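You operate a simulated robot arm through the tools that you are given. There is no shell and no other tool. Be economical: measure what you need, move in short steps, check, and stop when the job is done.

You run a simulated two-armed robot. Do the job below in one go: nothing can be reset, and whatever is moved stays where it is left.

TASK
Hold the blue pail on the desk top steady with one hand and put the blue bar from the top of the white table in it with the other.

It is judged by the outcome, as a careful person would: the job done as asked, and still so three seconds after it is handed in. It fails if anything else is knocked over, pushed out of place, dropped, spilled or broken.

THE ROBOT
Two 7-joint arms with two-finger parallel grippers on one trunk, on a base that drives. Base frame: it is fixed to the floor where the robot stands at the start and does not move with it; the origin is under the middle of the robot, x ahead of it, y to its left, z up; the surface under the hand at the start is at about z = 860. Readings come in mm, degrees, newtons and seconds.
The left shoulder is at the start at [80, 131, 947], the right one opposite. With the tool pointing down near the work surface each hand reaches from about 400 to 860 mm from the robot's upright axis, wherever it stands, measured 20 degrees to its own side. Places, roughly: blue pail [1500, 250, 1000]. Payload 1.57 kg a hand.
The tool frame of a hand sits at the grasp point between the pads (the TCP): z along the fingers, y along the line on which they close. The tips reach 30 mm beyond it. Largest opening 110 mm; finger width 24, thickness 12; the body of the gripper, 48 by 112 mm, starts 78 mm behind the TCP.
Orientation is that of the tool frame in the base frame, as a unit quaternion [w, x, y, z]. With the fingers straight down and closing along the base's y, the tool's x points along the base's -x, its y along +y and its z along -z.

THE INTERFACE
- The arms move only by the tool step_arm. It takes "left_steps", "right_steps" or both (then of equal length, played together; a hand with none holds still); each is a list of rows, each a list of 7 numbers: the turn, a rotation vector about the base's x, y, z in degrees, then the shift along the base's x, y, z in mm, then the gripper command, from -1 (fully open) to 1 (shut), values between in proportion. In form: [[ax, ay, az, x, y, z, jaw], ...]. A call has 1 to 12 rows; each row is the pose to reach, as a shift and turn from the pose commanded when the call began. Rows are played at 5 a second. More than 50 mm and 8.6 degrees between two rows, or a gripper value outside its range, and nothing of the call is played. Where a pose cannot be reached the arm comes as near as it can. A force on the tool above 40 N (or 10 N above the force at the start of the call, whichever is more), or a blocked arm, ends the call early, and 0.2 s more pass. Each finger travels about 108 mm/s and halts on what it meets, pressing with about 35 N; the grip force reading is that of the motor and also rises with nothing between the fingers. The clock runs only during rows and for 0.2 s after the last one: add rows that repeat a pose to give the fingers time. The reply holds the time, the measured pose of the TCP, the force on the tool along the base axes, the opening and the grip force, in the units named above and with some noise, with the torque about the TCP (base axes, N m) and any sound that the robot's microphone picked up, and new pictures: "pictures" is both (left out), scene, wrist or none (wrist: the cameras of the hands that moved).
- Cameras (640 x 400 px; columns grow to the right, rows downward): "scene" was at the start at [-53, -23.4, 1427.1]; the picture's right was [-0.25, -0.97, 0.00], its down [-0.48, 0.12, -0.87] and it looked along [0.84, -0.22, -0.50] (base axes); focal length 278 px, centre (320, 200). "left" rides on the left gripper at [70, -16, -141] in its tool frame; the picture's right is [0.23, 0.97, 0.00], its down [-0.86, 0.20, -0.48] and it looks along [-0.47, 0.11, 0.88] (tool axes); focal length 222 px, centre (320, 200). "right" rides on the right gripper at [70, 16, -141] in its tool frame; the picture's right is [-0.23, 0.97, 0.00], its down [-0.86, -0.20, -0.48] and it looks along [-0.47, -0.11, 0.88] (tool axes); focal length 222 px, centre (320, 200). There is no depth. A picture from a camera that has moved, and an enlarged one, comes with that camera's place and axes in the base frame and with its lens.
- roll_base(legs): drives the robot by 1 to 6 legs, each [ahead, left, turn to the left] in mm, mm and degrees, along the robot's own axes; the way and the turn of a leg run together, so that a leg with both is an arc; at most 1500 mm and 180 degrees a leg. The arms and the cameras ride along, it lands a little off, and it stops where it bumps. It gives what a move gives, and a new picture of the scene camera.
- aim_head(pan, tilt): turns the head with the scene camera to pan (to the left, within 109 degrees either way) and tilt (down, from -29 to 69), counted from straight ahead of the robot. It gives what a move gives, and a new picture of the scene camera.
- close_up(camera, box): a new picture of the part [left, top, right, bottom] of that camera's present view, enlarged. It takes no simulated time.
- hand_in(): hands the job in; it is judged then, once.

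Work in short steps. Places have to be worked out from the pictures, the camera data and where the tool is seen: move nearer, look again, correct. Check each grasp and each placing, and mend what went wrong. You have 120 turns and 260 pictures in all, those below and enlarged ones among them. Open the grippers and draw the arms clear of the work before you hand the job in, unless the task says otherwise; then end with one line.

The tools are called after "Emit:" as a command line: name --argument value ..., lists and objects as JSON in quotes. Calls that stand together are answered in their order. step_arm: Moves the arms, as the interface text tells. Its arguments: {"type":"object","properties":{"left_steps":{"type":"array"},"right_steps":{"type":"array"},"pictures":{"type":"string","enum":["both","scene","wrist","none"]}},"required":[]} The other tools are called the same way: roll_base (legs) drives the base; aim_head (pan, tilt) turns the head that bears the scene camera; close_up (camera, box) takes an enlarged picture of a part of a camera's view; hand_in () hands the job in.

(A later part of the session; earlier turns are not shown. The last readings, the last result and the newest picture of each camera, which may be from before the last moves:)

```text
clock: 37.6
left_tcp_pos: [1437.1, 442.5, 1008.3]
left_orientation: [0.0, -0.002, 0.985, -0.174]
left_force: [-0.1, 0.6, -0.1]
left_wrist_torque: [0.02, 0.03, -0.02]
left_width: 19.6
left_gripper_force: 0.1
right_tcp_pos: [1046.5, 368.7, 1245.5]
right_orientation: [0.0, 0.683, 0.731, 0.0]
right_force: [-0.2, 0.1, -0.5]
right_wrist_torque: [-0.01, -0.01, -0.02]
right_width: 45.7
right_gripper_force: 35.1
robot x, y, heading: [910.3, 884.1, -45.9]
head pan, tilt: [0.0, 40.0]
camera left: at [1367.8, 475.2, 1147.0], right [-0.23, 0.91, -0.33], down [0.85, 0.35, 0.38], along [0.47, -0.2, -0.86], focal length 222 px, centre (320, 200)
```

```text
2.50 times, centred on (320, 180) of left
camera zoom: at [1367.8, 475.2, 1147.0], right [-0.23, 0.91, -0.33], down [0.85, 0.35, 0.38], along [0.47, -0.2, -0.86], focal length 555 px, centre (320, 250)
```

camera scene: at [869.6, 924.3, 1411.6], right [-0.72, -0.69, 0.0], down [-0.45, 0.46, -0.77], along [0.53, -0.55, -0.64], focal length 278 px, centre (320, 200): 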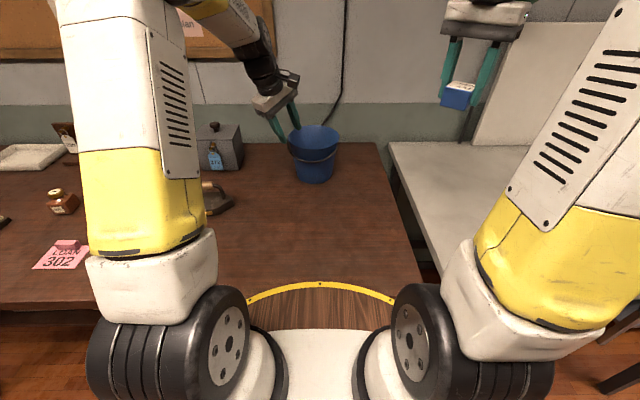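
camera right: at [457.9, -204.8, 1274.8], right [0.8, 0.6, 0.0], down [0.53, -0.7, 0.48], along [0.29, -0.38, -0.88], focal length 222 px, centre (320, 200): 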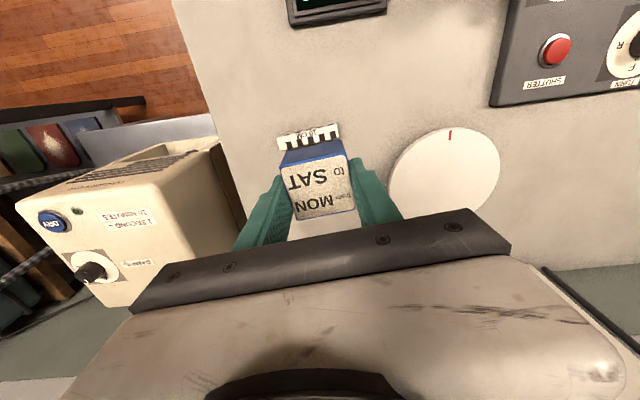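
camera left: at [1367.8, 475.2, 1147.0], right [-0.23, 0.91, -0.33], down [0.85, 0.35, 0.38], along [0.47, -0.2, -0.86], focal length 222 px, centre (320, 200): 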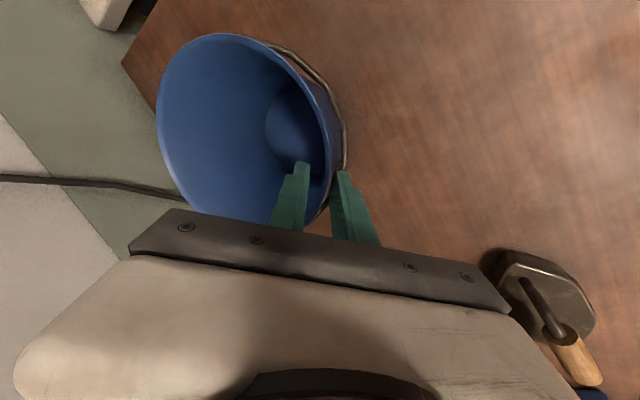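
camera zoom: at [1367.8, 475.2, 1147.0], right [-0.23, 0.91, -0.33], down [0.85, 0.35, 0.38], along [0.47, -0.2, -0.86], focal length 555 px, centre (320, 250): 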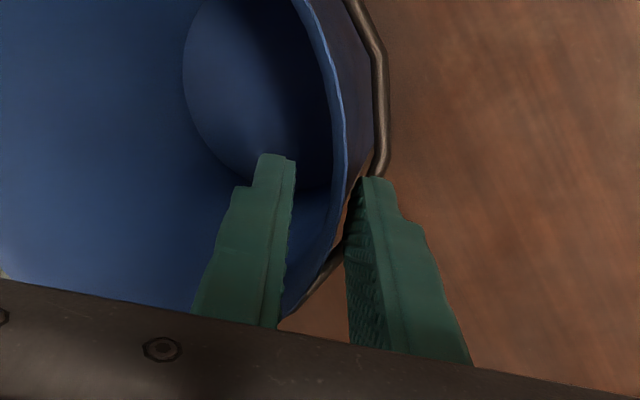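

The rim is between the fingers and the outer tip is just above the wire. I close fully.

Emit:
step_arm --left_steps '[[0, 0, 0, 0, 0, 2, 0.8], [0, 0, 0, 0, 0, 2, 0.9], [0, 0, 0, 0, 0, 2, 1], [0, 0, 0, 0, 0, 2, 1]]' --pictures "wrist"

Emit:
close_up --camera "scene" --box '[250, 100, 350, 190]'

```text
clock: 38.6
left_tcp_pos: [1437.3, 442.5, 1009.1]
left_orientation: [0.001, 0.0, 0.985, -0.175]
left_force: [0.1, -0.1, -3.2]
left_wrist_torque: [0.27, 0.0, 0.04]
left_width: 5.7
left_gripper_force: 26.2
right_tcp_pos: [1046.3, 368.7, 1245.1]
right_orientation: [0.0, 0.683, 0.73, 0.0]
right_force: [-0.7, 1.0, 0.4]
right_wrist_torque: [0.01, 0.03, 0.02]
right_width: 45.6
right_gripper_force: 34.7
robot x, y, heading: [907.1, 886.5, -45.8]
head pan, tilt: [0.0, 40.0]
camera left: at [1367.5, 475.1, 1148.5], right [-0.23, 0.92, -0.33], down [0.85, 0.35, 0.38], along [0.47, -0.2, -0.86], focal length 222 px, centre (320, 200)
```

left: 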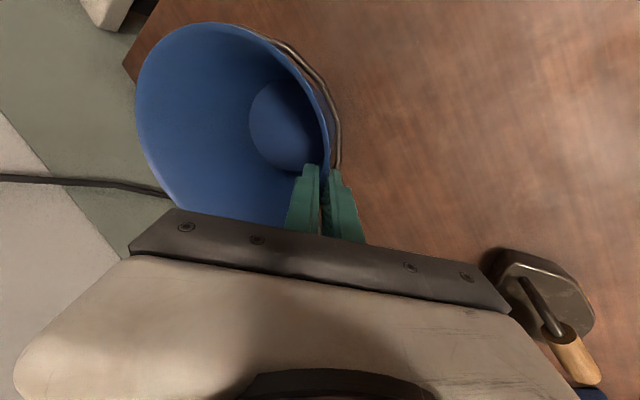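

```text
4.44 times, centred on (300, 145) of scene
camera zoom: at [869.7, 924.3, 1411.6], right [-0.72, -0.69, 0.0], down [-0.45, 0.46, -0.77], along [0.53, -0.55, -0.64], focal length 1236 px, centre (409, 444)
```

zoom: 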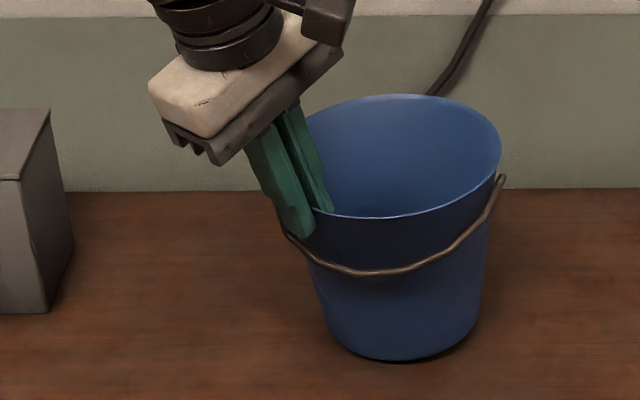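

Closing tipped the pail, because its wall lined up with the tilted fingers. I rotate the hand about 9° back toward upright and undo the 2 mm lift so the pail sits flat again.

Emit:
step_arm --left_steps '[[3, 0, 0, 0, -1, 0, 1], [6, 0, 0, 0, -2, -1, 1], [9, 0, 0, 0, -3, -2, 1], [9, 0, 0, 0, -3, -2, 1]]' --pictures "wrist"

Emit:
close_up --camera "scene" --box '[250, 100, 350, 190]'

```text
clock: 39.6
left_tcp_pos: [1438.3, 439.5, 1009.5]
left_orientation: [0.002, -0.001, 0.995, -0.097]
left_force: [-1.5, 0.1, 15.8]
left_wrist_torque: [-0.16, -0.06, -0.02]
left_width: 5.8
left_gripper_force: 25.6
right_tcp_pos: [1045.3, 370.3, 1245.4]
right_orientation: [0.0, 0.683, 0.731, 0.001]
right_force: [-0.7, -1.2, 0.5]
right_wrist_torque: [0.01, 0.0, -0.01]
right_width: 45.7
right_gripper_force: 34.8
robot x, y, heading: [910.3, 881.5, -46.3]
head pan, tilt: [0.0, 40.0]
camera left: at [1367.2, 449.4, 1152.1], right [-0.23, 0.96, -0.19], down [0.85, 0.29, 0.43], along [0.47, -0.06, -0.88], focal length 222 px, centre (320, 200)
```

left: 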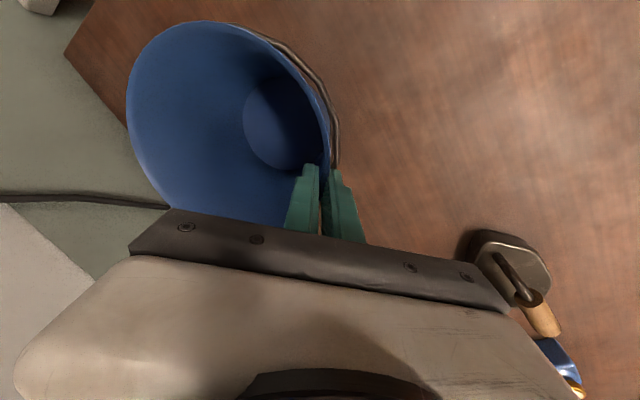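

```text
4.44 times, centred on (300, 145) of scene
camera zoom: at [869.1, 924.7, 1411.5], right [-0.72, -0.69, 0.0], down [-0.45, 0.46, -0.77], along [0.53, -0.55, -0.64], focal length 1236 px, centre (409, 444)
```

zoom: 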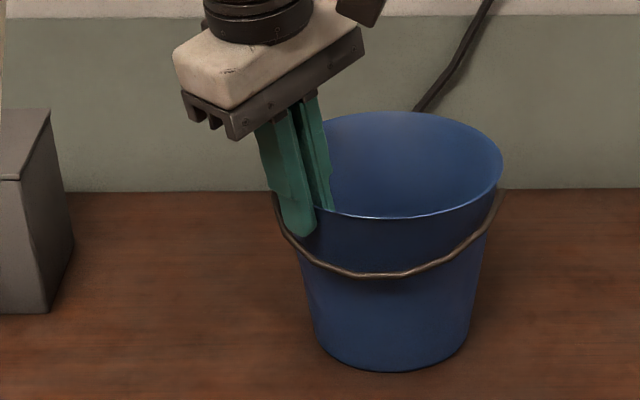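

The pail is upright again and pressed onto the desk with about 16 N, so I ease that by 1.5 mm. Meanwhile I turn the right hand +90° about z, moving it only a little, so its camera faces away from the left hand.

Emit:
step_arm --left_steps '[[0, 0, 0, 0, 0, 0.5, 1], [0, 0, 0, 0, 0, 1, 1], [0, 0, 0, 0, 0, 1.5, 1], [0, 0, 0, 0, 0, 1.5, 1], [0, 0, 0, 0, 0, 1.5, 1], [0, 0, 0, 0, 0, 1.5, 1], [0, 0, 0, 0, 0, 1.5, 1], [0, 0, 0, 0, 0, 1.5, 1], [0, 0, 0, 0, 0, 1.5, 1], [0, 0, 0, 0, 0, 1.5, 1], [0, 0, 0, 0, 0, 1.5, 1], [0, 0, 0, 0, 0, 1.5, 1]]' --right_steps '[[0, 0, 7.3, 10, -4, 0, 1], [0, 0, 14.6, 20, -8, 0, 1], [0, 0, 21.9, 30, -12, 0, 1], [0, 0, 29.2, 40, -16, 0, 1], [0, 0, 36.5, 50, -20, 0, 1], [0, 0, 43.8, 60, -24, 0, 1], [0, 0, 51.1, 70, -28, 0, 1], [0, 0, 58.4, 80, -32, 0, 1], [0, 0, 65.7, 90, -36, 0, 1], [0, 0, 73, 100, -40, 0, 1], [0, 0, 80.3, 110, -42, 0, 1], [0, 0, 87, 120, -44, 0, 1]]' --pictures "both"

```text
clock: 42.2
left_tcp_pos: [1436.5, 439.0, 1011.0]
left_orientation: [0.0, -0.001, 0.995, -0.096]
left_force: [-1.0, -0.7, -1.4]
left_wrist_torque: [0.0, 0.09, -0.05]
left_width: 5.6
left_gripper_force: 25.7
right_tcp_pos: [1166.4, 323.6, 1244.0]
right_orientation: [0.0, -0.008, 1.0, 0.001]
right_force: [-0.2, 0.0, 0.0]
right_wrist_torque: [-0.02, -0.01, 0.03]
right_width: 46.0
right_gripper_force: 35.0
robot x, y, heading: [908.2, 883.5, -46.0]
head pan, tilt: [0.0, 40.0]
camera scene: at [869.6, 924.3, 1411.6], right [-0.72, -0.69, 0.0], down [-0.45, 0.46, -0.77], along [0.53, -0.55, -0.64], focal length 278 px, centre (320, 200)
camera right: at [1096.6, 337.4, 1386.6], right [0.21, 0.98, 0.0], down [0.86, -0.19, 0.48], along [0.47, -0.1, -0.88], focal length 222 px, centre (320, 200)
camera left: at [1366.6, 449.5, 1152.8], right [-0.23, 0.96, -0.19], down [0.85, 0.29, 0.43], along [0.47, -0.06, -0.88], focal length 222 px, centre (320, 200)
```

scene: 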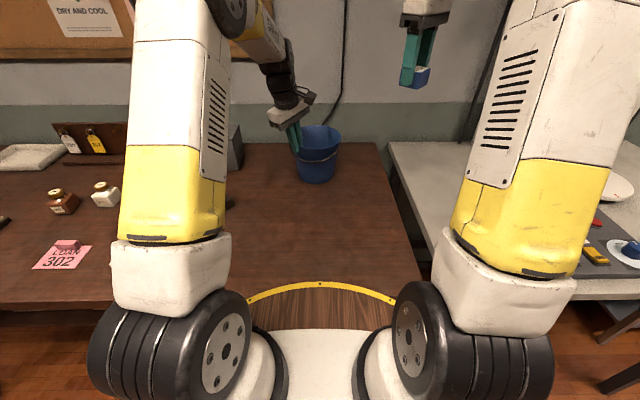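
right: 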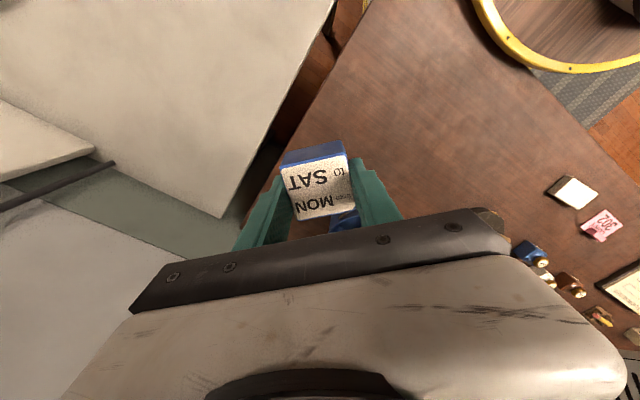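
left: 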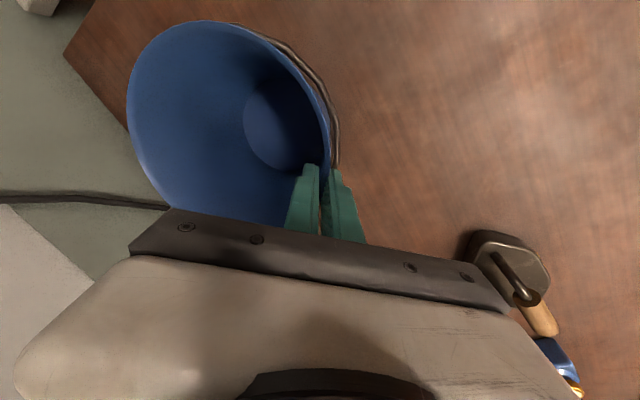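

The pail now rests with almost no load on the hand. I bring the bar above it, with an 8° tilt away from the left hand, to a hover at z≈1120.

Emit:
step_arm --right_steps '[[1, 0, 0, 39, 0, -10, 1], [2, 0, 0, 78, 0, -20, 1], [3, 0, 0, 117, 0, -35, 1], [4, 0, 0, 156, 2, -55, 1], [5, 0, 0, 195, 4, -75, 1], [6, 0, 0, 225, 6, -95, 1], [7, 0, 0, 252, 8, -110, 1], [8, 0, 0, 273, 11, -124, 1], [8, 0, 0, 273, 11, -124, 1]]' --pictures "both"

Emit:
close_up --camera "scene" --box '[240, 60, 380, 200]'

Emit:
close_up --camera "left" --box '[60, 0, 380, 200]'

```text
clock: 44.2
left_tcp_pos: [1436.7, 438.0, 1010.2]
left_orientation: [-0.001, -0.001, 0.995, -0.097]
left_force: [0.0, -1.1, -1.4]
left_wrist_torque: [-0.11, 0.06, -0.06]
left_width: 5.4
left_gripper_force: 26.5
right_tcp_pos: [1413.8, 348.4, 1122.1]
right_orientation: [0.0, -0.008, 0.998, 0.069]
right_force: [-0.5, -0.5, -1.2]
right_wrist_torque: [0.0, -0.02, -0.01]
right_width: 46.0
right_gripper_force: 35.0
right hand out of reach, approached as far as the arm can: row 7, 8, 9
robot x, y, heading: [913.9, 885.6, -46.3]
head pan, tilt: [0.0, 40.0]
camera scene: at [869.7, 924.3, 1411.6], right [-0.72, -0.69, 0.0], down [-0.45, 0.46, -0.77], along [0.53, -0.55, -0.64], focal length 278 px, centre (320, 200)
camera right: at [1344.6, 341.9, 1265.3], right [0.21, 0.97, 0.14], down [0.86, -0.25, 0.45], along [0.47, 0.02, -0.88], focal length 222 px, centre (320, 200)
```

scene: 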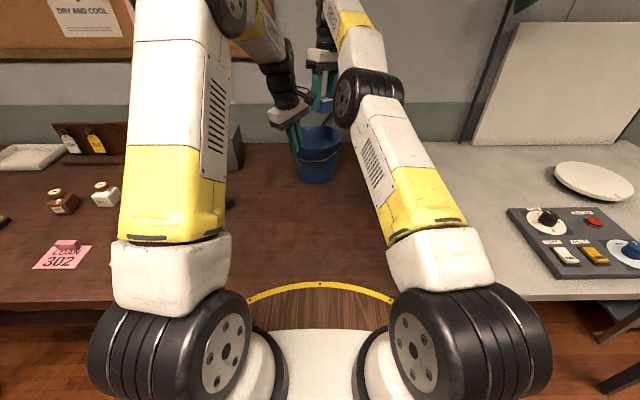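
right: 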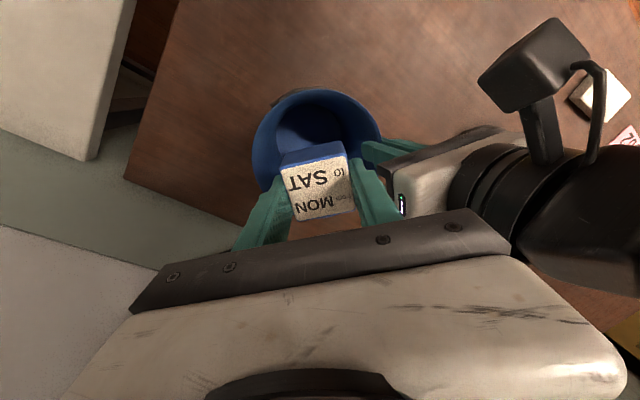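

```text
2.86 times, centred on (310, 130) of scene
camera zoom: at [869.7, 924.3, 1411.6], right [-0.72, -0.69, 0.0], down [-0.45, 0.46, -0.77], along [0.53, -0.55, -0.64], focal length 795 px, centre (349, 400)
```

zoom: 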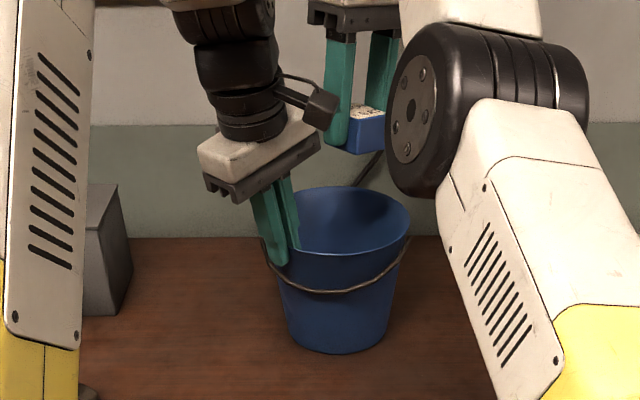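

```text
2.00 times, centred on (220, 100) of left
camera zoom: at [1366.5, 449.4, 1152.7], right [-0.23, 0.96, -0.19], down [0.85, 0.29, 0.43], along [0.47, -0.06, -0.88], focal length 444 px, centre (520, 400)
```

zoom: 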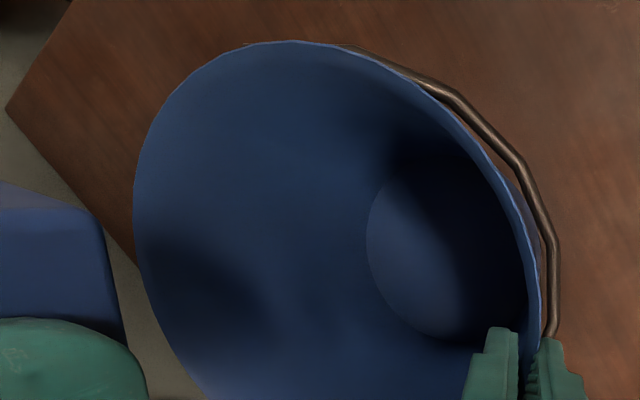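

The arm stops a little short in x, at (1414, 348). Reach should improve lower down, so I descend 55 mm with the same x/y target and check.

Emit:
step_arm --right_steps '[[0, 0, 0, 0, 0, -20, 1], [0, 0, 0, 0, 0, -40, 1], [0, 0, 0, 0, 0, -55, 1], [0, 0, 0, 0, 0, -55, 1]]' --pictures "wrist"

Emit:
close_up --camera "scene" --box '[240, 60, 380, 200]'

```text
clock: 45.2
left_tcp_pos: [1435.8, 439.1, 1011.3]
left_orientation: [0.0, -0.001, 0.995, -0.095]
left_force: [0.3, 0.8, -0.6]
left_wrist_torque: [-0.1, 0.01, 0.01]
left_width: 5.5
left_gripper_force: 25.7
right_tcp_pos: [1425.5, 338.8, 1073.5]
right_orientation: [-0.001, -0.008, 0.998, 0.07]
right_force: [0.3, -0.4, -0.8]
right_wrist_torque: [0.02, 0.0, 0.03]
right_width: 45.8
right_gripper_force: 34.8
right hand out of reach, approached as far as the arm can: row 1, 2, 3, 4
robot x, y, heading: [907.4, 886.2, -46.2]
head pan, tilt: [0.0, 40.0]
camera right: at [1356.7, 332.9, 1216.2], right [0.21, 0.97, 0.14], down [0.86, -0.25, 0.45], along [0.47, 0.02, -0.88], focal length 222 px, centre (320, 200)
```

right: 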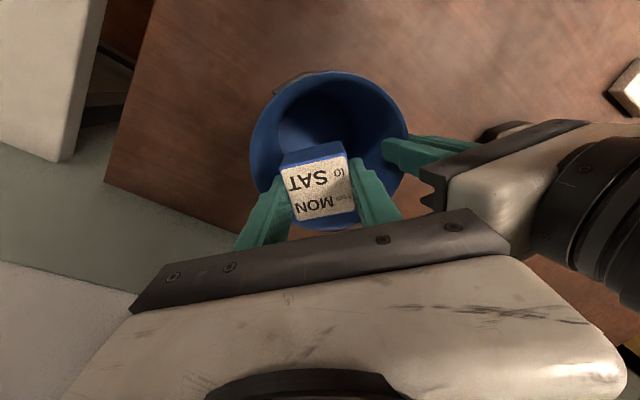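

```text
2.86 times, centred on (310, 130) of scene
camera zoom: at [869.7, 924.3, 1411.6], right [-0.72, -0.69, 0.0], down [-0.45, 0.46, -0.77], along [0.53, -0.55, -0.64], focal length 795 px, centre (349, 400)
```

zoom: 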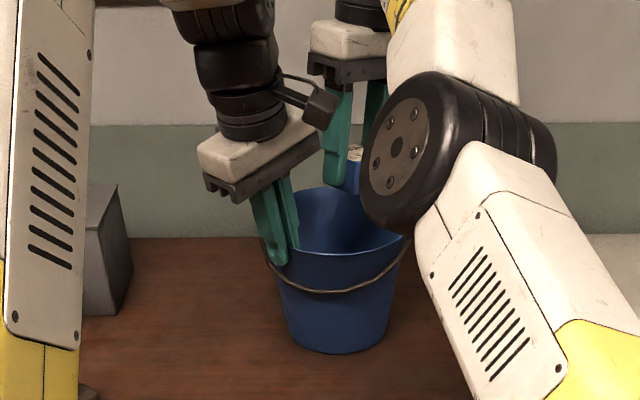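

It converges as it goes down, now at (1425, 339, 1073). I want to see the right elbow's clearance to the pail before going on, so I check the left camera.

Emit:
close_up --camera "left" --box '[0, 0, 640, 400]'

Emit:
close_up --camera "scene" --box '[280, 90, 380, 190]'

```text
1.00 times, centred on (320, 200) of left (not enlarged: the box is as wide or as high as the picture)
camera zoom: at [1366.8, 449.5, 1152.8], right [-0.23, 0.96, -0.19], down [0.85, 0.29, 0.43], along [0.47, -0.06, -0.88], focal length 222 px, centre (320, 200)
```

zoom: 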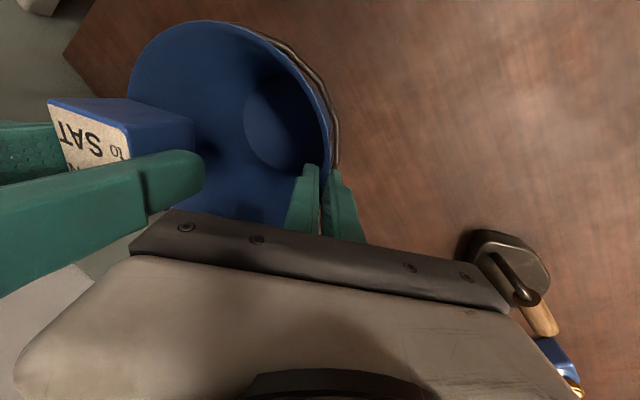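

```text
4.00 times, centred on (330, 140) of scene
camera zoom: at [869.7, 924.3, 1411.6], right [-0.72, -0.69, 0.0], down [-0.45, 0.46, -0.77], along [0.53, -0.55, -0.64], focal length 1113 px, centre (280, 440)
```

zoom: 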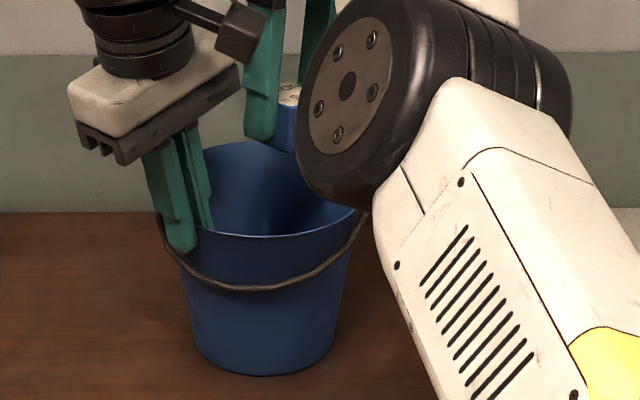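

The elbow is above the camera's height and clear of the pail. The bar is inside the rim outline, so I keep descending, toward z≈1000.

Emit:
step_arm --right_steps '[[0, 0, 0, 0, 2, -20, 1], [0, 0, 0, 0, 4, -40, 1], [0, 0, 0, 0, 5, -60, 1], [0, 0, 0, 0, 5, -60, 1]]' --pictures "wrist"

Emit:
close_up --camera "left" --box '[0, 0, 400, 250]'

Emit:
close_up --camera "scene" --box '[240, 60, 380, 200]'

```text
clock: 46.2
left_tcp_pos: [1436.3, 438.4, 1011.5]
left_orientation: [0.0, -0.001, 0.995, -0.097]
left_force: [0.6, -0.2, 0.5]
left_wrist_torque: [-0.09, -0.02, -0.02]
left_width: 5.5
left_gripper_force: 25.6
right_tcp_pos: [1438.3, 335.0, 1018.9]
right_orientation: [-0.001, -0.008, 0.998, 0.07]
right_force: [0.2, 0.1, -0.5]
right_wrist_torque: [0.03, 0.0, -0.01]
right_width: 45.7
right_gripper_force: 34.9
right hand out of reach, approached as far as the arm can: row 1, 2, 3, 4
robot x, y, heading: [909.1, 887.6, -46.2]
head pan, tilt: [0.0, 40.0]
camera right: at [1370.5, 327.1, 1161.9], right [0.21, 0.97, 0.14], down [0.86, -0.25, 0.45], along [0.47, 0.02, -0.88], focal length 222 px, centre (320, 200)
```

right: 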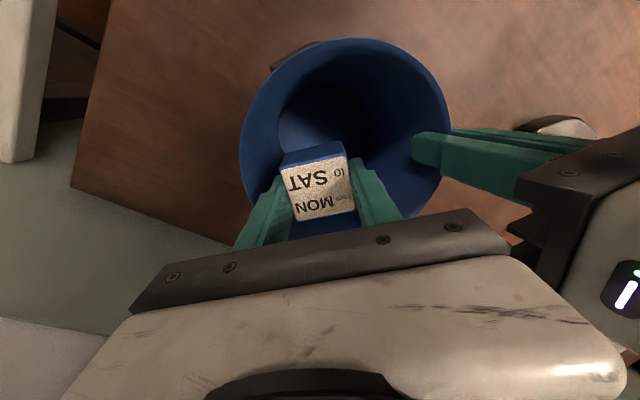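

```text
1.60 times, centred on (200, 125) of left
camera zoom: at [1366.7, 449.6, 1152.8], right [-0.23, 0.96, -0.19], down [0.85, 0.29, 0.43], along [0.47, -0.06, -0.88], focal length 355 px, centre (512, 320)
```

zoom: 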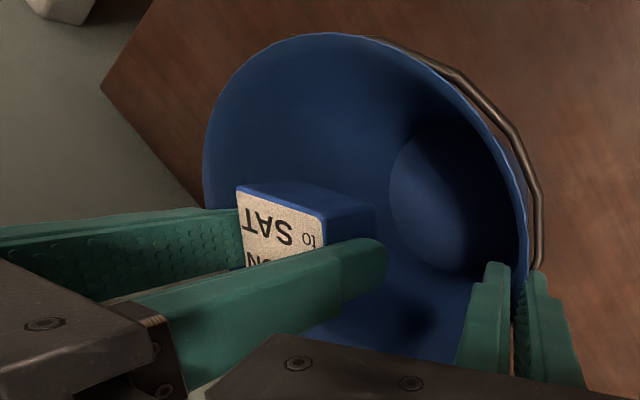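

```text
2.86 times, centred on (310, 130) of scene
camera zoom: at [869.7, 924.3, 1411.6], right [-0.72, -0.69, 0.0], down [-0.45, 0.46, -0.77], along [0.53, -0.55, -0.64], focal length 795 px, centre (349, 400)
```

zoom: 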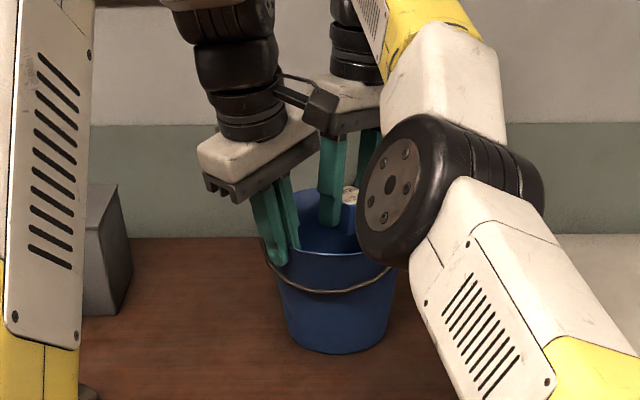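

The bar is at the rim opening, with walls clear all round. I lower it inside to about z≈945, nudging +4 in y.

Emit:
step_arm --right_steps '[[0, 0, 0, 0, 1, -20, 1], [0, 0, 0, 0, 2, -40, 1], [0, 0, 0, 0, 4, -58, 1], [0, 0, 0, 0, 4, -58, 1]]' --pictures "wrist"

Emit:
close_up --camera "left" --box '[0, 0, 400, 250]'

Emit:
close_up --camera "scene" --box '[240, 60, 380, 200]'

```text
clock: 47.0
left_tcp_pos: [1436.5, 435.1, 1013.0]
left_orientation: [0.002, -0.001, 0.995, -0.101]
left_force: [2.7, -3.8, -1.6]
left_wrist_torque: [-0.17, -0.28, 0.38]
left_width: 5.3
left_gripper_force: 25.7
right_tcp_pos: [1450.6, 334.1, 969.3]
right_orientation: [0.001, -0.01, 0.997, 0.073]
right_force: [-2.6, 3.8, -0.7]
right_wrist_torque: [0.0, -0.02, -0.06]
right_width: 45.7
right_gripper_force: 34.6
right hand out of reach, approached as far as the arm can: row 1, 2, 3
robot x, y, heading: [911.4, 887.9, -46.1]
head pan, tilt: [0.0, 40.0]
stopped in row 3 (right hand): the force on the tool passed its limit at 45 N (the readings are from after the stop); the commanded pose is now the measured one
camera right: at [1381.3, 326.4, 1111.9], right [0.21, 0.97, 0.14], down [0.86, -0.25, 0.45], along [0.47, 0.03, -0.88], focal length 222 px, centre (320, 200)
```

right: 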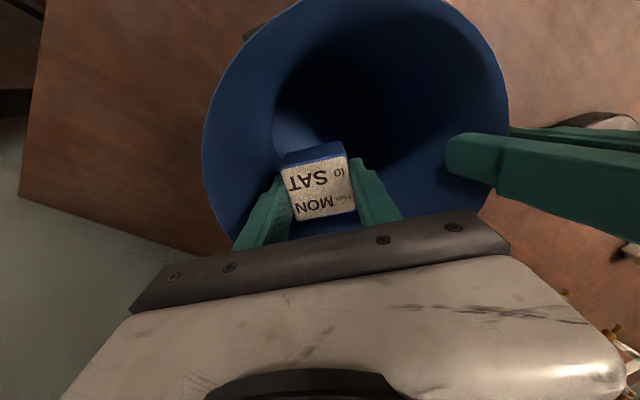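

```text
1.60 times, centred on (200, 125) of left
camera zoom: at [1366.5, 446.9, 1154.6], right [-0.23, 0.95, -0.2], down [0.85, 0.29, 0.43], along [0.47, -0.07, -0.88], focal length 355 px, centre (512, 320)
```

zoom: 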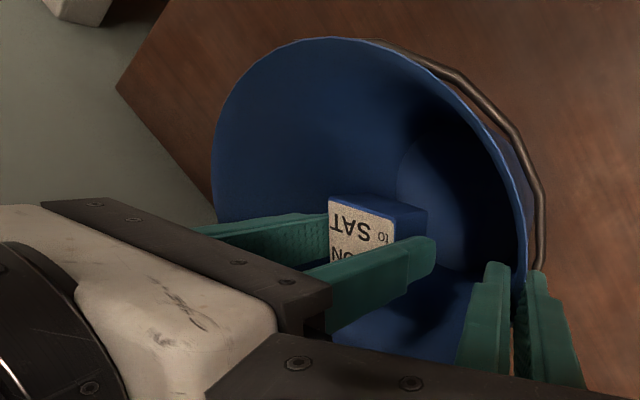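

```text
2.86 times, centred on (310, 130) of scene
camera zoom: at [869.6, 924.3, 1411.6], right [-0.72, -0.69, 0.0], down [-0.45, 0.46, -0.77], along [0.53, -0.55, -0.64], focal length 795 px, centre (349, 400)
```

zoom: 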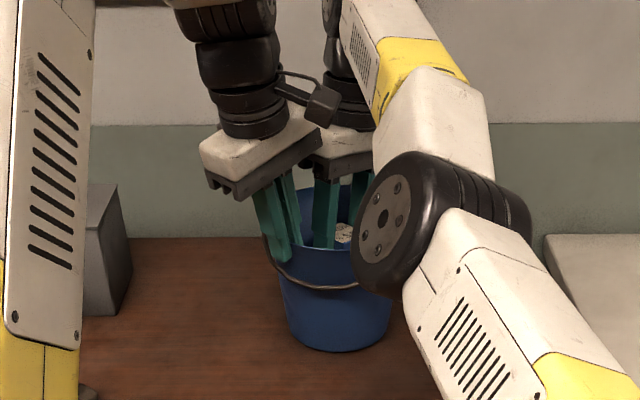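

The bar touched the far wall: the rim as seen from the right hand puts the pail's centre nearer (1425, 358), so x=1450 was too far. I back off up and toward -x to recentre.

Emit:
step_arm --right_steps '[[0, 0, 0, -8, 2, 8, 1], [0, 0, 0, -18, 4, 12, 1], [0, 0, 0, -27, 7, 12, 1], [0, 0, 0, -27, 7, 12, 1]]' --pictures "wrist"

Emit:
close_up --camera "scene" --box '[240, 60, 380, 200]'

Emit:
close_up --camera "left" --box '[0, 0, 400, 250]'

```text
clock: 48.0
left_tcp_pos: [1435.7, 433.3, 1013.3]
left_orientation: [0.002, 0.0, 0.995, -0.102]
left_force: [0.3, -9.2, -1.6]
left_wrist_torque: [-0.16, -0.07, -0.04]
left_width: 5.1
left_gripper_force: 25.2
right_tcp_pos: [1443.1, 328.5, 985.9]
right_orientation: [0.0, -0.011, 0.997, 0.074]
right_force: [-1.6, 8.2, -2.3]
right_wrist_torque: [0.06, 0.0, 0.09]
right_width: 45.9
right_gripper_force: 34.7
right hand out of reach, approached as far as the arm can: row 1, 2, 3, 4
robot x, y, heading: [909.8, 886.4, -46.0]
head pan, tilt: [0.0, 40.0]
camera right: at [1373.1, 319.8, 1128.8], right [0.21, 0.97, 0.14], down [0.86, -0.25, 0.44], along [0.47, 0.03, -0.88], focal length 222 px, centre (320, 200)
```

right: 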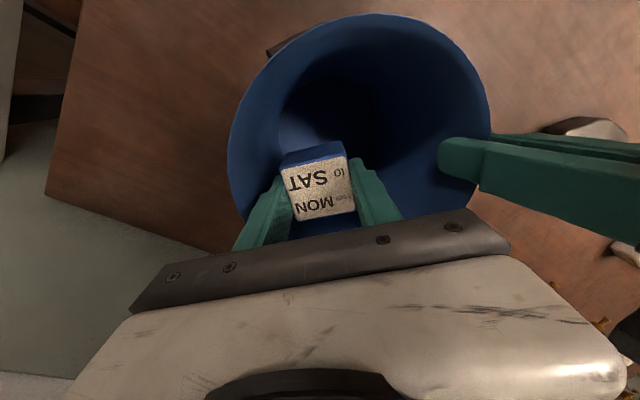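

```text
2.86 times, centred on (310, 130) of scene
camera zoom: at [869.7, 924.3, 1411.6], right [-0.72, -0.69, 0.0], down [-0.45, 0.46, -0.77], along [0.53, -0.55, -0.64], focal length 795 px, centre (349, 400)
```

zoom: 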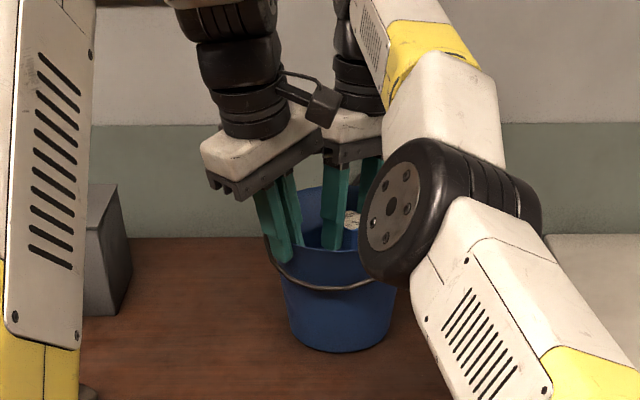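

```text
1.60 times, centred on (200, 125) of left
camera zoom: at [1365.6, 446.5, 1154.6], right [-0.23, 0.95, -0.2], down [0.85, 0.29, 0.43], along [0.47, -0.07, -0.88], focal length 355 px, centre (512, 320)
```

zoom: 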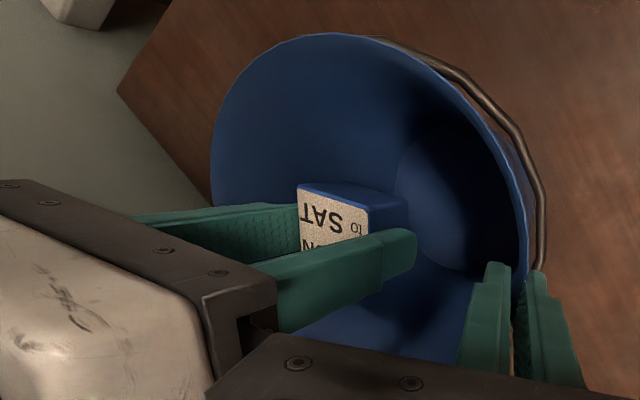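

The right arm cannot reach that target in this pose (probably a joint limit), and the finger still presses the wall. I rise out of the pail and remove the tilt to see if that frees the reach.

Emit:
step_arm --right_steps '[[0, 0, 0, 0, 4, 15, 1], [-2, 0, 0, -3, 8, 30, 1], [-4, 0, 0, -6, 10, 45, 1], [-8, 0, 0, -10, 10, 60, 1], [-8, 0, 0, -10, 10, 65, 1]]' --pictures "wrist"

Emit:
close_up --camera "scene" --box '[240, 60, 380, 200]'

```text
clock: 49.2
left_tcp_pos: [1437.1, 434.1, 1012.9]
left_orientation: [0.002, -0.001, 0.995, -0.101]
left_force: [0.1, 0.8, -0.5]
left_wrist_torque: [-0.11, -0.1, 0.06]
left_width: 5.2
left_gripper_force: 25.4
right_tcp_pos: [1445.4, 329.5, 1056.7]
right_orientation: [-0.001, -0.009, 1.0, 0.003]
right_force: [0.3, -0.2, -0.6]
right_wrist_torque: [0.01, -0.01, 0.0]
right_width: 45.9
right_gripper_force: 35.6
right hand out of reach, approached as far as the arm can: row 2, 3, 4, 5
robot x, y, heading: [907.0, 885.1, -46.1]
head pan, tilt: [0.0, 40.0]
camera right: at [1377.2, 341.7, 1198.9], right [0.21, 0.98, 0.01], down [0.86, -0.19, 0.48], along [0.47, -0.1, -0.88], focal length 222 px, centre (320, 200)
```

right: 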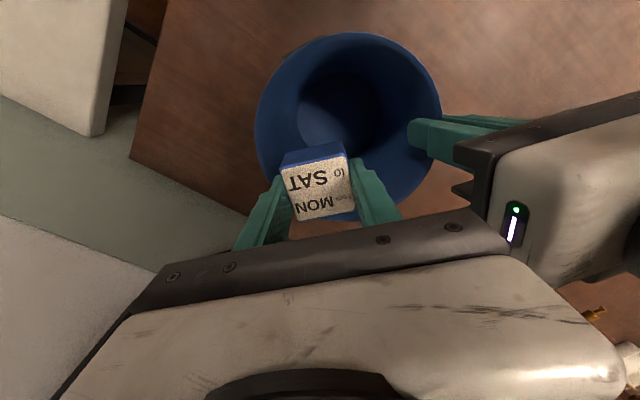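

```text
2.86 times, centred on (310, 130) of scene
camera zoom: at [869.7, 924.4, 1411.6], right [-0.72, -0.69, 0.0], down [-0.45, 0.46, -0.77], along [0.53, -0.55, -0.64], focal length 795 px, centre (349, 400)
```

zoom: 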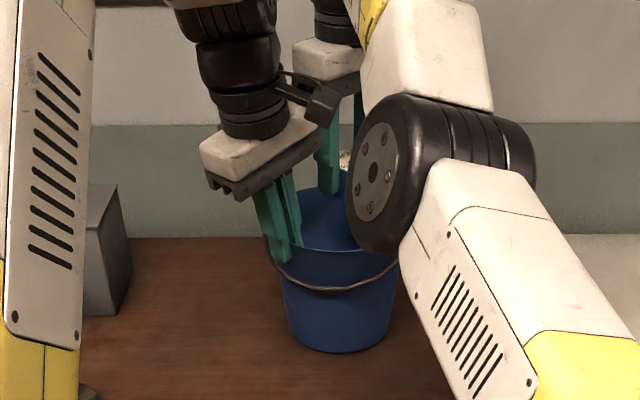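

The target is still out of reach without tilt, so the +90° yaw is likely the limit. I test a yaw of -15° here above the rim.

Emit:
step_arm --right_steps '[[0, 0, -5, -5, 0, 5, 1], [0, 0, -10, -12, 3, 5, 1], [0, 0, -15, -18, 5, 5, 1], [0, 0, -15, -18, 5, 5, 1]]' --pictures "wrist"

```text
clock: 50.2
left_tcp_pos: [1434.9, 435.4, 1011.9]
left_orientation: [0.002, 0.0, 0.995, -0.101]
left_force: [0.8, 0.8, 0.2]
left_wrist_torque: [-0.12, -0.04, 0.01]
left_width: 5.4
left_gripper_force: 25.1
right_tcp_pos: [1440.7, 327.2, 1068.3]
right_orientation: [-0.001, 0.122, 0.992, 0.004]
right_force: [0.4, 0.3, -0.9]
right_wrist_torque: [-0.02, 0.01, 0.0]
right_width: 45.9
right_gripper_force: 34.8
right hand out of reach, approached as far as the arm can: row 1, 2, 3, 4
robot x, y, heading: [907.1, 885.1, -46.1]
head pan, tilt: [0.0, 40.0]
camera right: at [1377.9, 356.8, 1209.8], right [0.46, 0.89, 0.01], down [0.78, -0.4, 0.47], along [0.42, -0.21, -0.88], focal length 222 px, centre (320, 200)
```

right: 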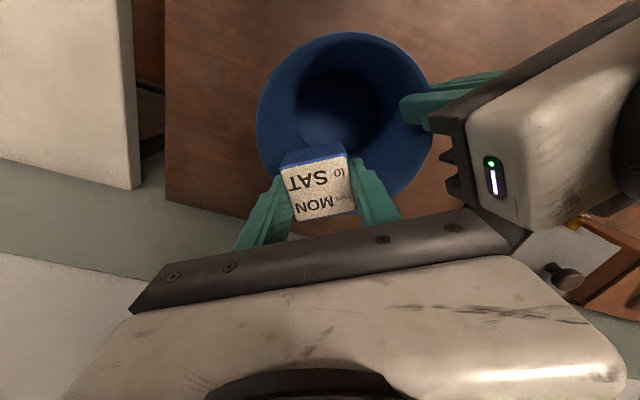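

The reached points lie on an arc about the shoulder, which suggests that the stretched elbow got stuck straight at the hover. I pull back 130 mm along -x so the elbow bends, and restore the yaw. Then I will come in again just above the rim.

Emit:
step_arm --right_steps '[[0, 0, 5, -30, 0, 10, 1], [0, 0, 10, -60, 0, 15, 1], [0, 0, 15, -90, 0, 15, 1], [0, 0, 15, -120, 0, 15, 1], [0, 0, 15, -150, 0, 10, 1], [0, 0, 15, -150, 0, 0, 1]]' --pictures "both"

```text
clock: 51.6
left_tcp_pos: [1435.9, 434.7, 1012.3]
left_orientation: [0.002, -0.001, 0.995, -0.1]
left_force: [0.3, -0.9, -1.3]
left_wrist_torque: [-0.11, -0.07, 0.02]
left_width: 5.3
left_gripper_force: 25.1
right_tcp_pos: [1373.6, 261.4, 1109.1]
right_orientation: [-0.001, -0.009, 1.0, 0.003]
right_force: [0.5, 1.1, -0.1]
right_wrist_torque: [0.0, 0.02, 0.0]
right_width: 45.7
right_gripper_force: 35.3
right hand out of reach, approached as far as the arm can: row 1, 2, 3, 4, 5, 6
robot x, y, heading: [910.8, 884.5, -46.2]
head pan, tilt: [0.0, 40.0]
camera scene: at [869.8, 924.4, 1411.6], right [-0.72, -0.69, 0.0], down [-0.45, 0.46, -0.77], along [0.53, -0.55, -0.64], focal length 278 px, centre (320, 200)
camera right: at [1303.5, 273.4, 1250.9], right [0.21, 0.98, 0.01], down [0.86, -0.19, 0.48], along [0.47, -0.09, -0.88], focal length 222 px, centre (320, 200)
```

scene: 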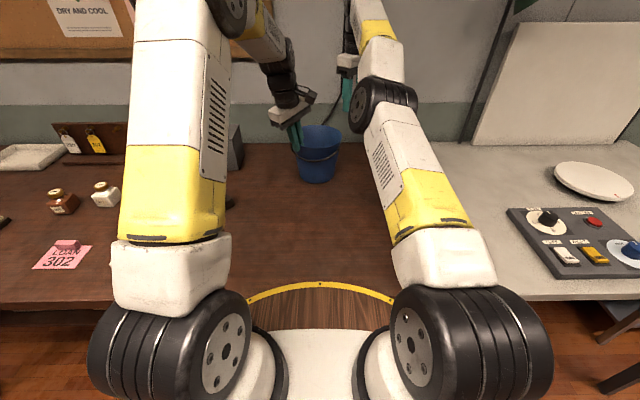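
right: 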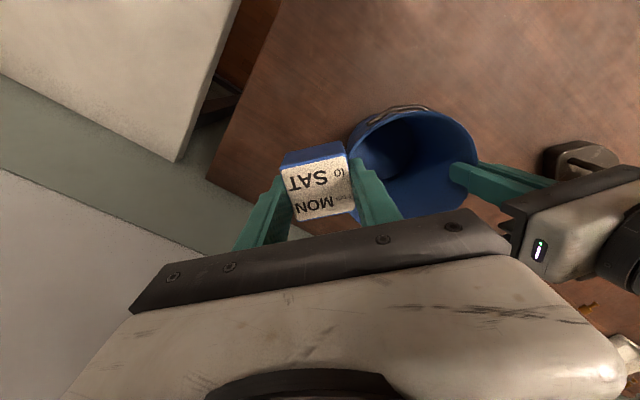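

The arm is still stuck stretched. I retrace toward the earlier easily reached carrying area, higher and closer.

Emit:
step_arm --right_steps '[[0, 0, 0, -25, 4, 25, 1], [0, 0, 0, -50, 8, 50, 1], [0, 0, 0, -75, 12, 75, 1], [0, 0, 0, -100, 16, 100, 1], [0, 0, 0, -125, 20, 125, 1], [0, 0, 0, -150, 25, 150, 1], [0, 0, 0, -170, 30, 150, 1], [0, 0, 0, -170, 30, 150, 1]]' --pictures "scene"

```text
clock: 53.4
left_tcp_pos: [1436.1, 435.4, 1011.9]
left_orientation: [0.003, -0.001, 0.995, -0.102]
left_force: [-0.5, 1.3, -0.6]
left_wrist_torque: [0.01, -0.01, -0.04]
left_width: 4.8
left_gripper_force: 24.9
right_tcp_pos: [1200.5, 294.9, 1253.5]
right_orientation: [0.0, -0.009, 1.0, 0.002]
right_force: [0.4, 0.5, -0.9]
right_wrist_torque: [0.01, 0.01, -0.03]
right_width: 46.0
right_gripper_force: 35.2
right hand out of reach, approached as far as the arm can: row 1, 2, 3
robot x, y, heading: [908.2, 884.4, -45.7]
head pan, tilt: [0.0, 40.0]
camera scene: at [869.6, 924.4, 1411.6], right [-0.72, -0.69, 0.0], down [-0.45, 0.46, -0.77], along [0.53, -0.55, -0.64], focal length 278 px, centre (320, 200)
```

scene: 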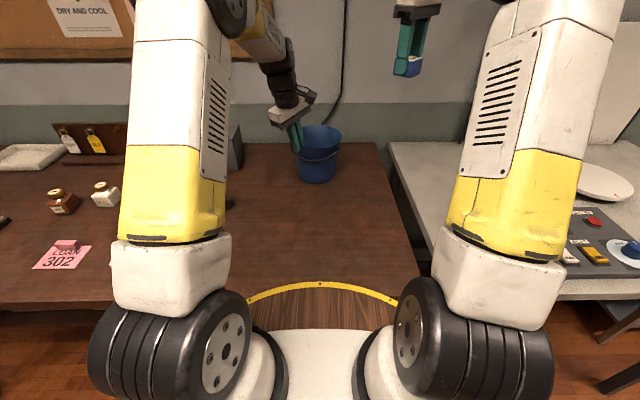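

The arm is bent and free again. Now I descend here to z≈1055 first, then approach the pail from the side at low height, adding the 8° tilt.

Emit:
step_arm --right_steps '[[0, 0, 0, 0, 0, -45, 1], [0, 0, 0, 0, 5, -90, 1], [2, 0, 0, 0, 10, -135, 1], [4, 0, 0, 10, 15, -175, 1], [6, 0, 0, 30, 20, -198, 1], [8, 0, 0, 60, 25, -198, 1], [8, 0, 0, 90, 30, -198, 1], [8, 0, 0, 90, 30, -198, 1]]' --pictures "both"

```text
clock: 55.2
left_tcp_pos: [1435.5, 435.4, 1012.2]
left_orientation: [0.002, -0.001, 0.995, -0.101]
left_force: [-0.5, -0.7, -2.3]
left_wrist_torque: [0.1, 0.02, -0.03]
left_width: 4.9
left_gripper_force: 26.1
right_tcp_pos: [1288.6, 327.0, 1057.9]
right_orientation: [0.0, -0.01, 0.997, 0.073]
right_force: [-0.5, -0.2, -0.2]
right_wrist_torque: [0.0, -0.02, 0.02]
right_width: 45.6
right_gripper_force: 35.3
robot x, y, heading: [910.6, 887.9, -46.2]
head pan, tilt: [0.0, 40.0]
camera scene: at [869.6, 924.3, 1411.6], right [-0.72, -0.69, 0.0], down [-0.45, 0.46, -0.77], along [0.53, -0.55, -0.64], focal length 278 px, centre (320, 200)
camera right: at [1219.2, 320.0, 1200.2], right [0.21, 0.97, 0.14], down [0.86, -0.25, 0.45], along [0.47, 0.03, -0.88], focal length 222 px, centre (320, 200)
```

scene: 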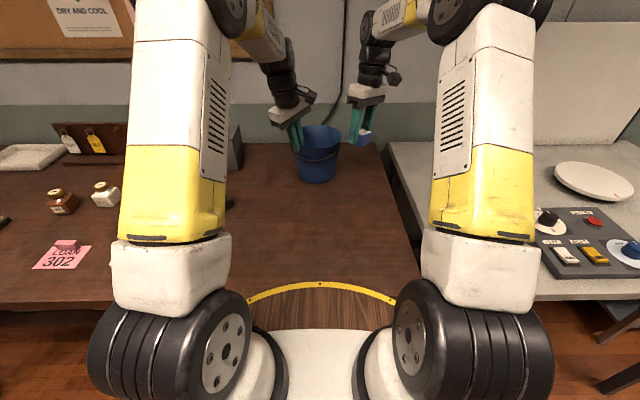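
right: 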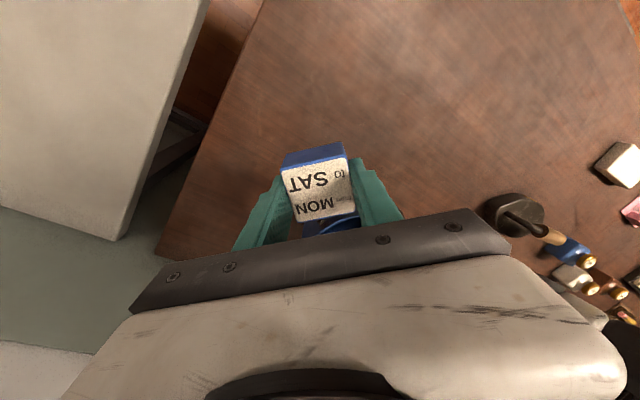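

No reach warning now. I move over the pail's opening at this height, to (1420, 341).

Emit:
step_arm --right_steps '[[0, 0, 0, 30, 3, 0, 1], [0, 0, 0, 60, 6, 0, 1], [0, 0, 0, 90, 10, 0, 1], [0, 0, 0, 115, 12, 0, 1], [0, 0, 0, 132, 14, 0, 1], [0, 0, 0, 132, 14, 0, 1]]' --pictures "both"

Emit:
close_up --camera "left" --box '[0, 0, 400, 250]'

```text
clock: 56.6
left_tcp_pos: [1436.0, 433.6, 1012.9]
left_orientation: [0.002, -0.001, 0.995, -0.101]
left_force: [-0.3, 0.7, -1.8]
left_wrist_torque: [0.06, 0.0, -0.04]
left_width: 4.8
left_gripper_force: 25.6
right_tcp_pos: [1421.4, 338.1, 1056.7]
right_orientation: [0.0, -0.01, 0.997, 0.072]
right_force: [0.6, 0.1, 0.2]
right_wrist_torque: [-0.02, 0.0, -0.01]
right_width: 45.9
right_gripper_force: 35.6
robot x, y, heading: [907.3, 888.9, -46.4]
head pan, tilt: [0.0, 40.0]
camera scene: at [869.6, 924.3, 1411.6], right [-0.72, -0.69, 0.0], down [-0.45, 0.46, -0.77], along [0.53, -0.55, -0.64], focal length 278 px, centre (320, 200)
camera right: at [1352.3, 330.5, 1200.0], right [0.21, 0.97, 0.14], down [0.86, -0.25, 0.45], along [0.47, 0.03, -0.88], focal length 222 px, centre (320, 200)
```

scene: 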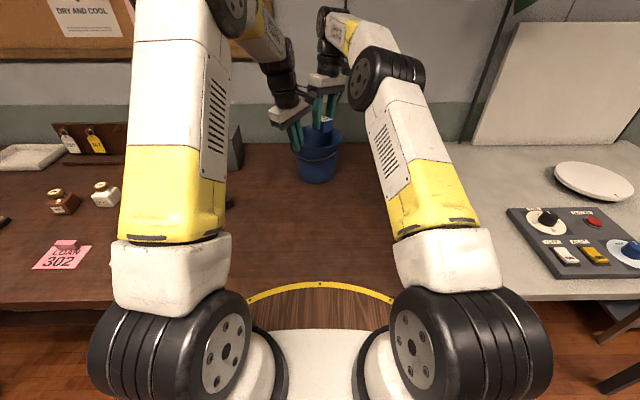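
right: 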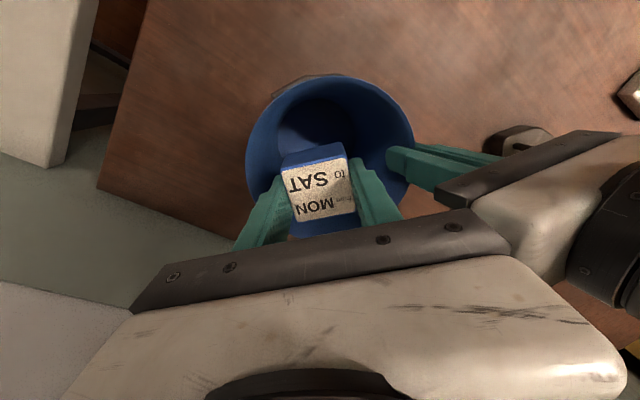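

```text
1.60 times, centred on (200, 125) of left
camera zoom: at [1365.9, 447.0, 1154.4], right [-0.23, 0.95, -0.2], down [0.85, 0.29, 0.43], along [0.47, -0.07, -0.88], focal length 355 px, centre (512, 320)
```

zoom: 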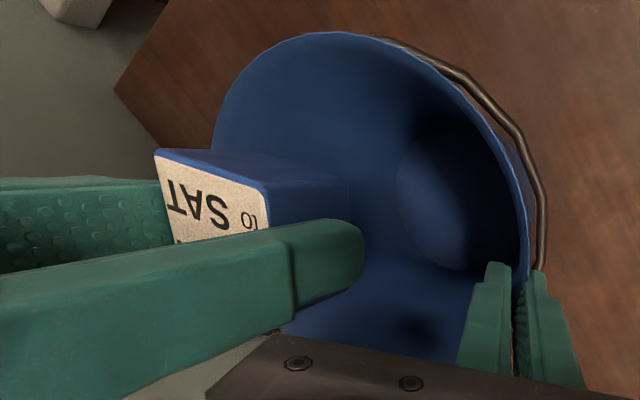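

The rim centre from this view is about (1432, 357). I lower the bar to z≈950 with x +8, y +3.

Emit:
step_arm --right_steps '[[0, 0, 0, 8, 2, -25, 1], [0, 0, 0, 8, 3, -50, 1], [0, 0, 0, 8, 3, -75, 1], [0, 0, 0, 8, 3, -95, 1], [0, 0, 0, 8, 3, -108, 1], [0, 0, 0, 8, 3, -108, 1]]' --pictures "wrist"

Emit:
close_up --camera "scene" --box '[240, 60, 380, 200]'

Emit:
close_up --camera "left" --box '[0, 0, 400, 250]'

```text
clock: 58.0
left_tcp_pos: [1436.7, 434.5, 1011.8]
left_orientation: [0.002, -0.001, 0.995, -0.101]
left_force: [0.6, 0.4, -0.8]
left_wrist_torque: [0.05, 0.01, -0.01]
left_width: 4.9
left_gripper_force: 25.5
right_tcp_pos: [1428.6, 340.8, 948.7]
right_orientation: [0.0, -0.01, 0.997, 0.073]
right_force: [0.1, -0.4, -0.4]
right_wrist_torque: [0.02, 0.05, 0.01]
right_width: 45.9
right_gripper_force: 35.2
robot x, y, heading: [908.2, 885.2, -46.0]
head pan, tilt: [0.0, 40.0]
camera right: at [1358.6, 334.2, 1090.9], right [0.21, 0.97, 0.14], down [0.86, -0.25, 0.45], along [0.47, 0.03, -0.88], focal length 222 px, centre (320, 200)
```

right: 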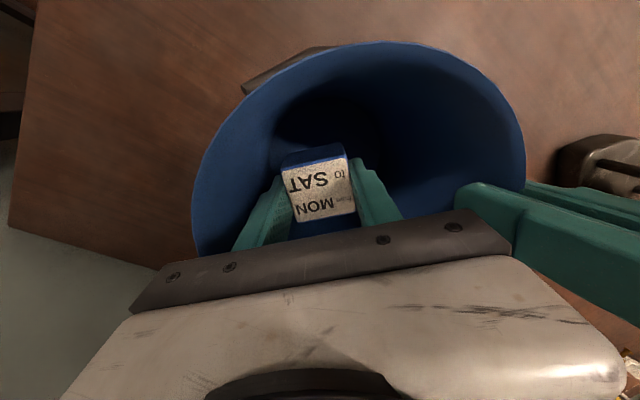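

```text
2.86 times, centred on (310, 130) of scene
camera zoom: at [869.7, 924.3, 1411.6], right [-0.72, -0.69, 0.0], down [-0.45, 0.46, -0.77], along [0.53, -0.55, -0.64], focal length 795 px, centre (349, 400)
```

zoom: 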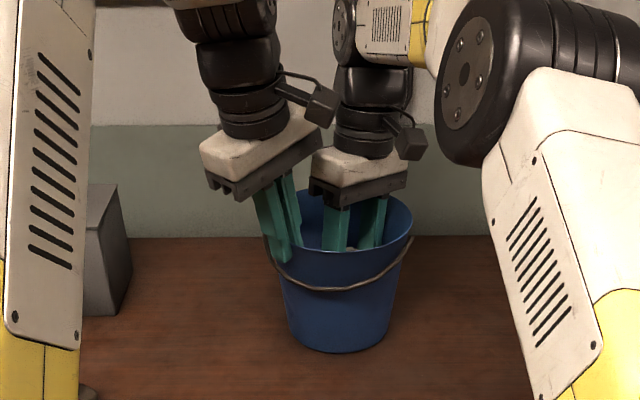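

```text
1.60 times, centred on (200, 125) of left
camera zoom: at [1366.0, 447.1, 1154.4], right [-0.23, 0.95, -0.2], down [0.85, 0.29, 0.43], along [0.47, -0.07, -0.88], focal length 355 px, centre (512, 320)
```

zoom: 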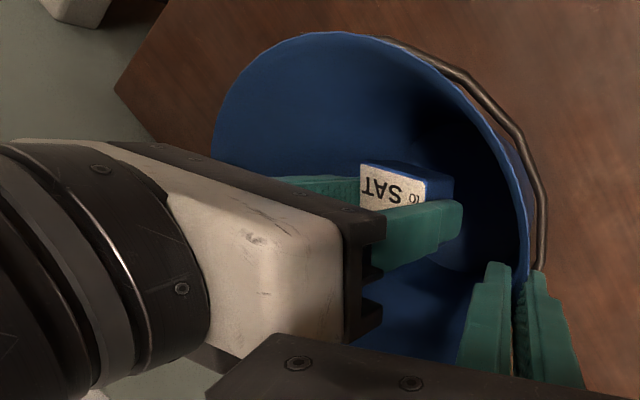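

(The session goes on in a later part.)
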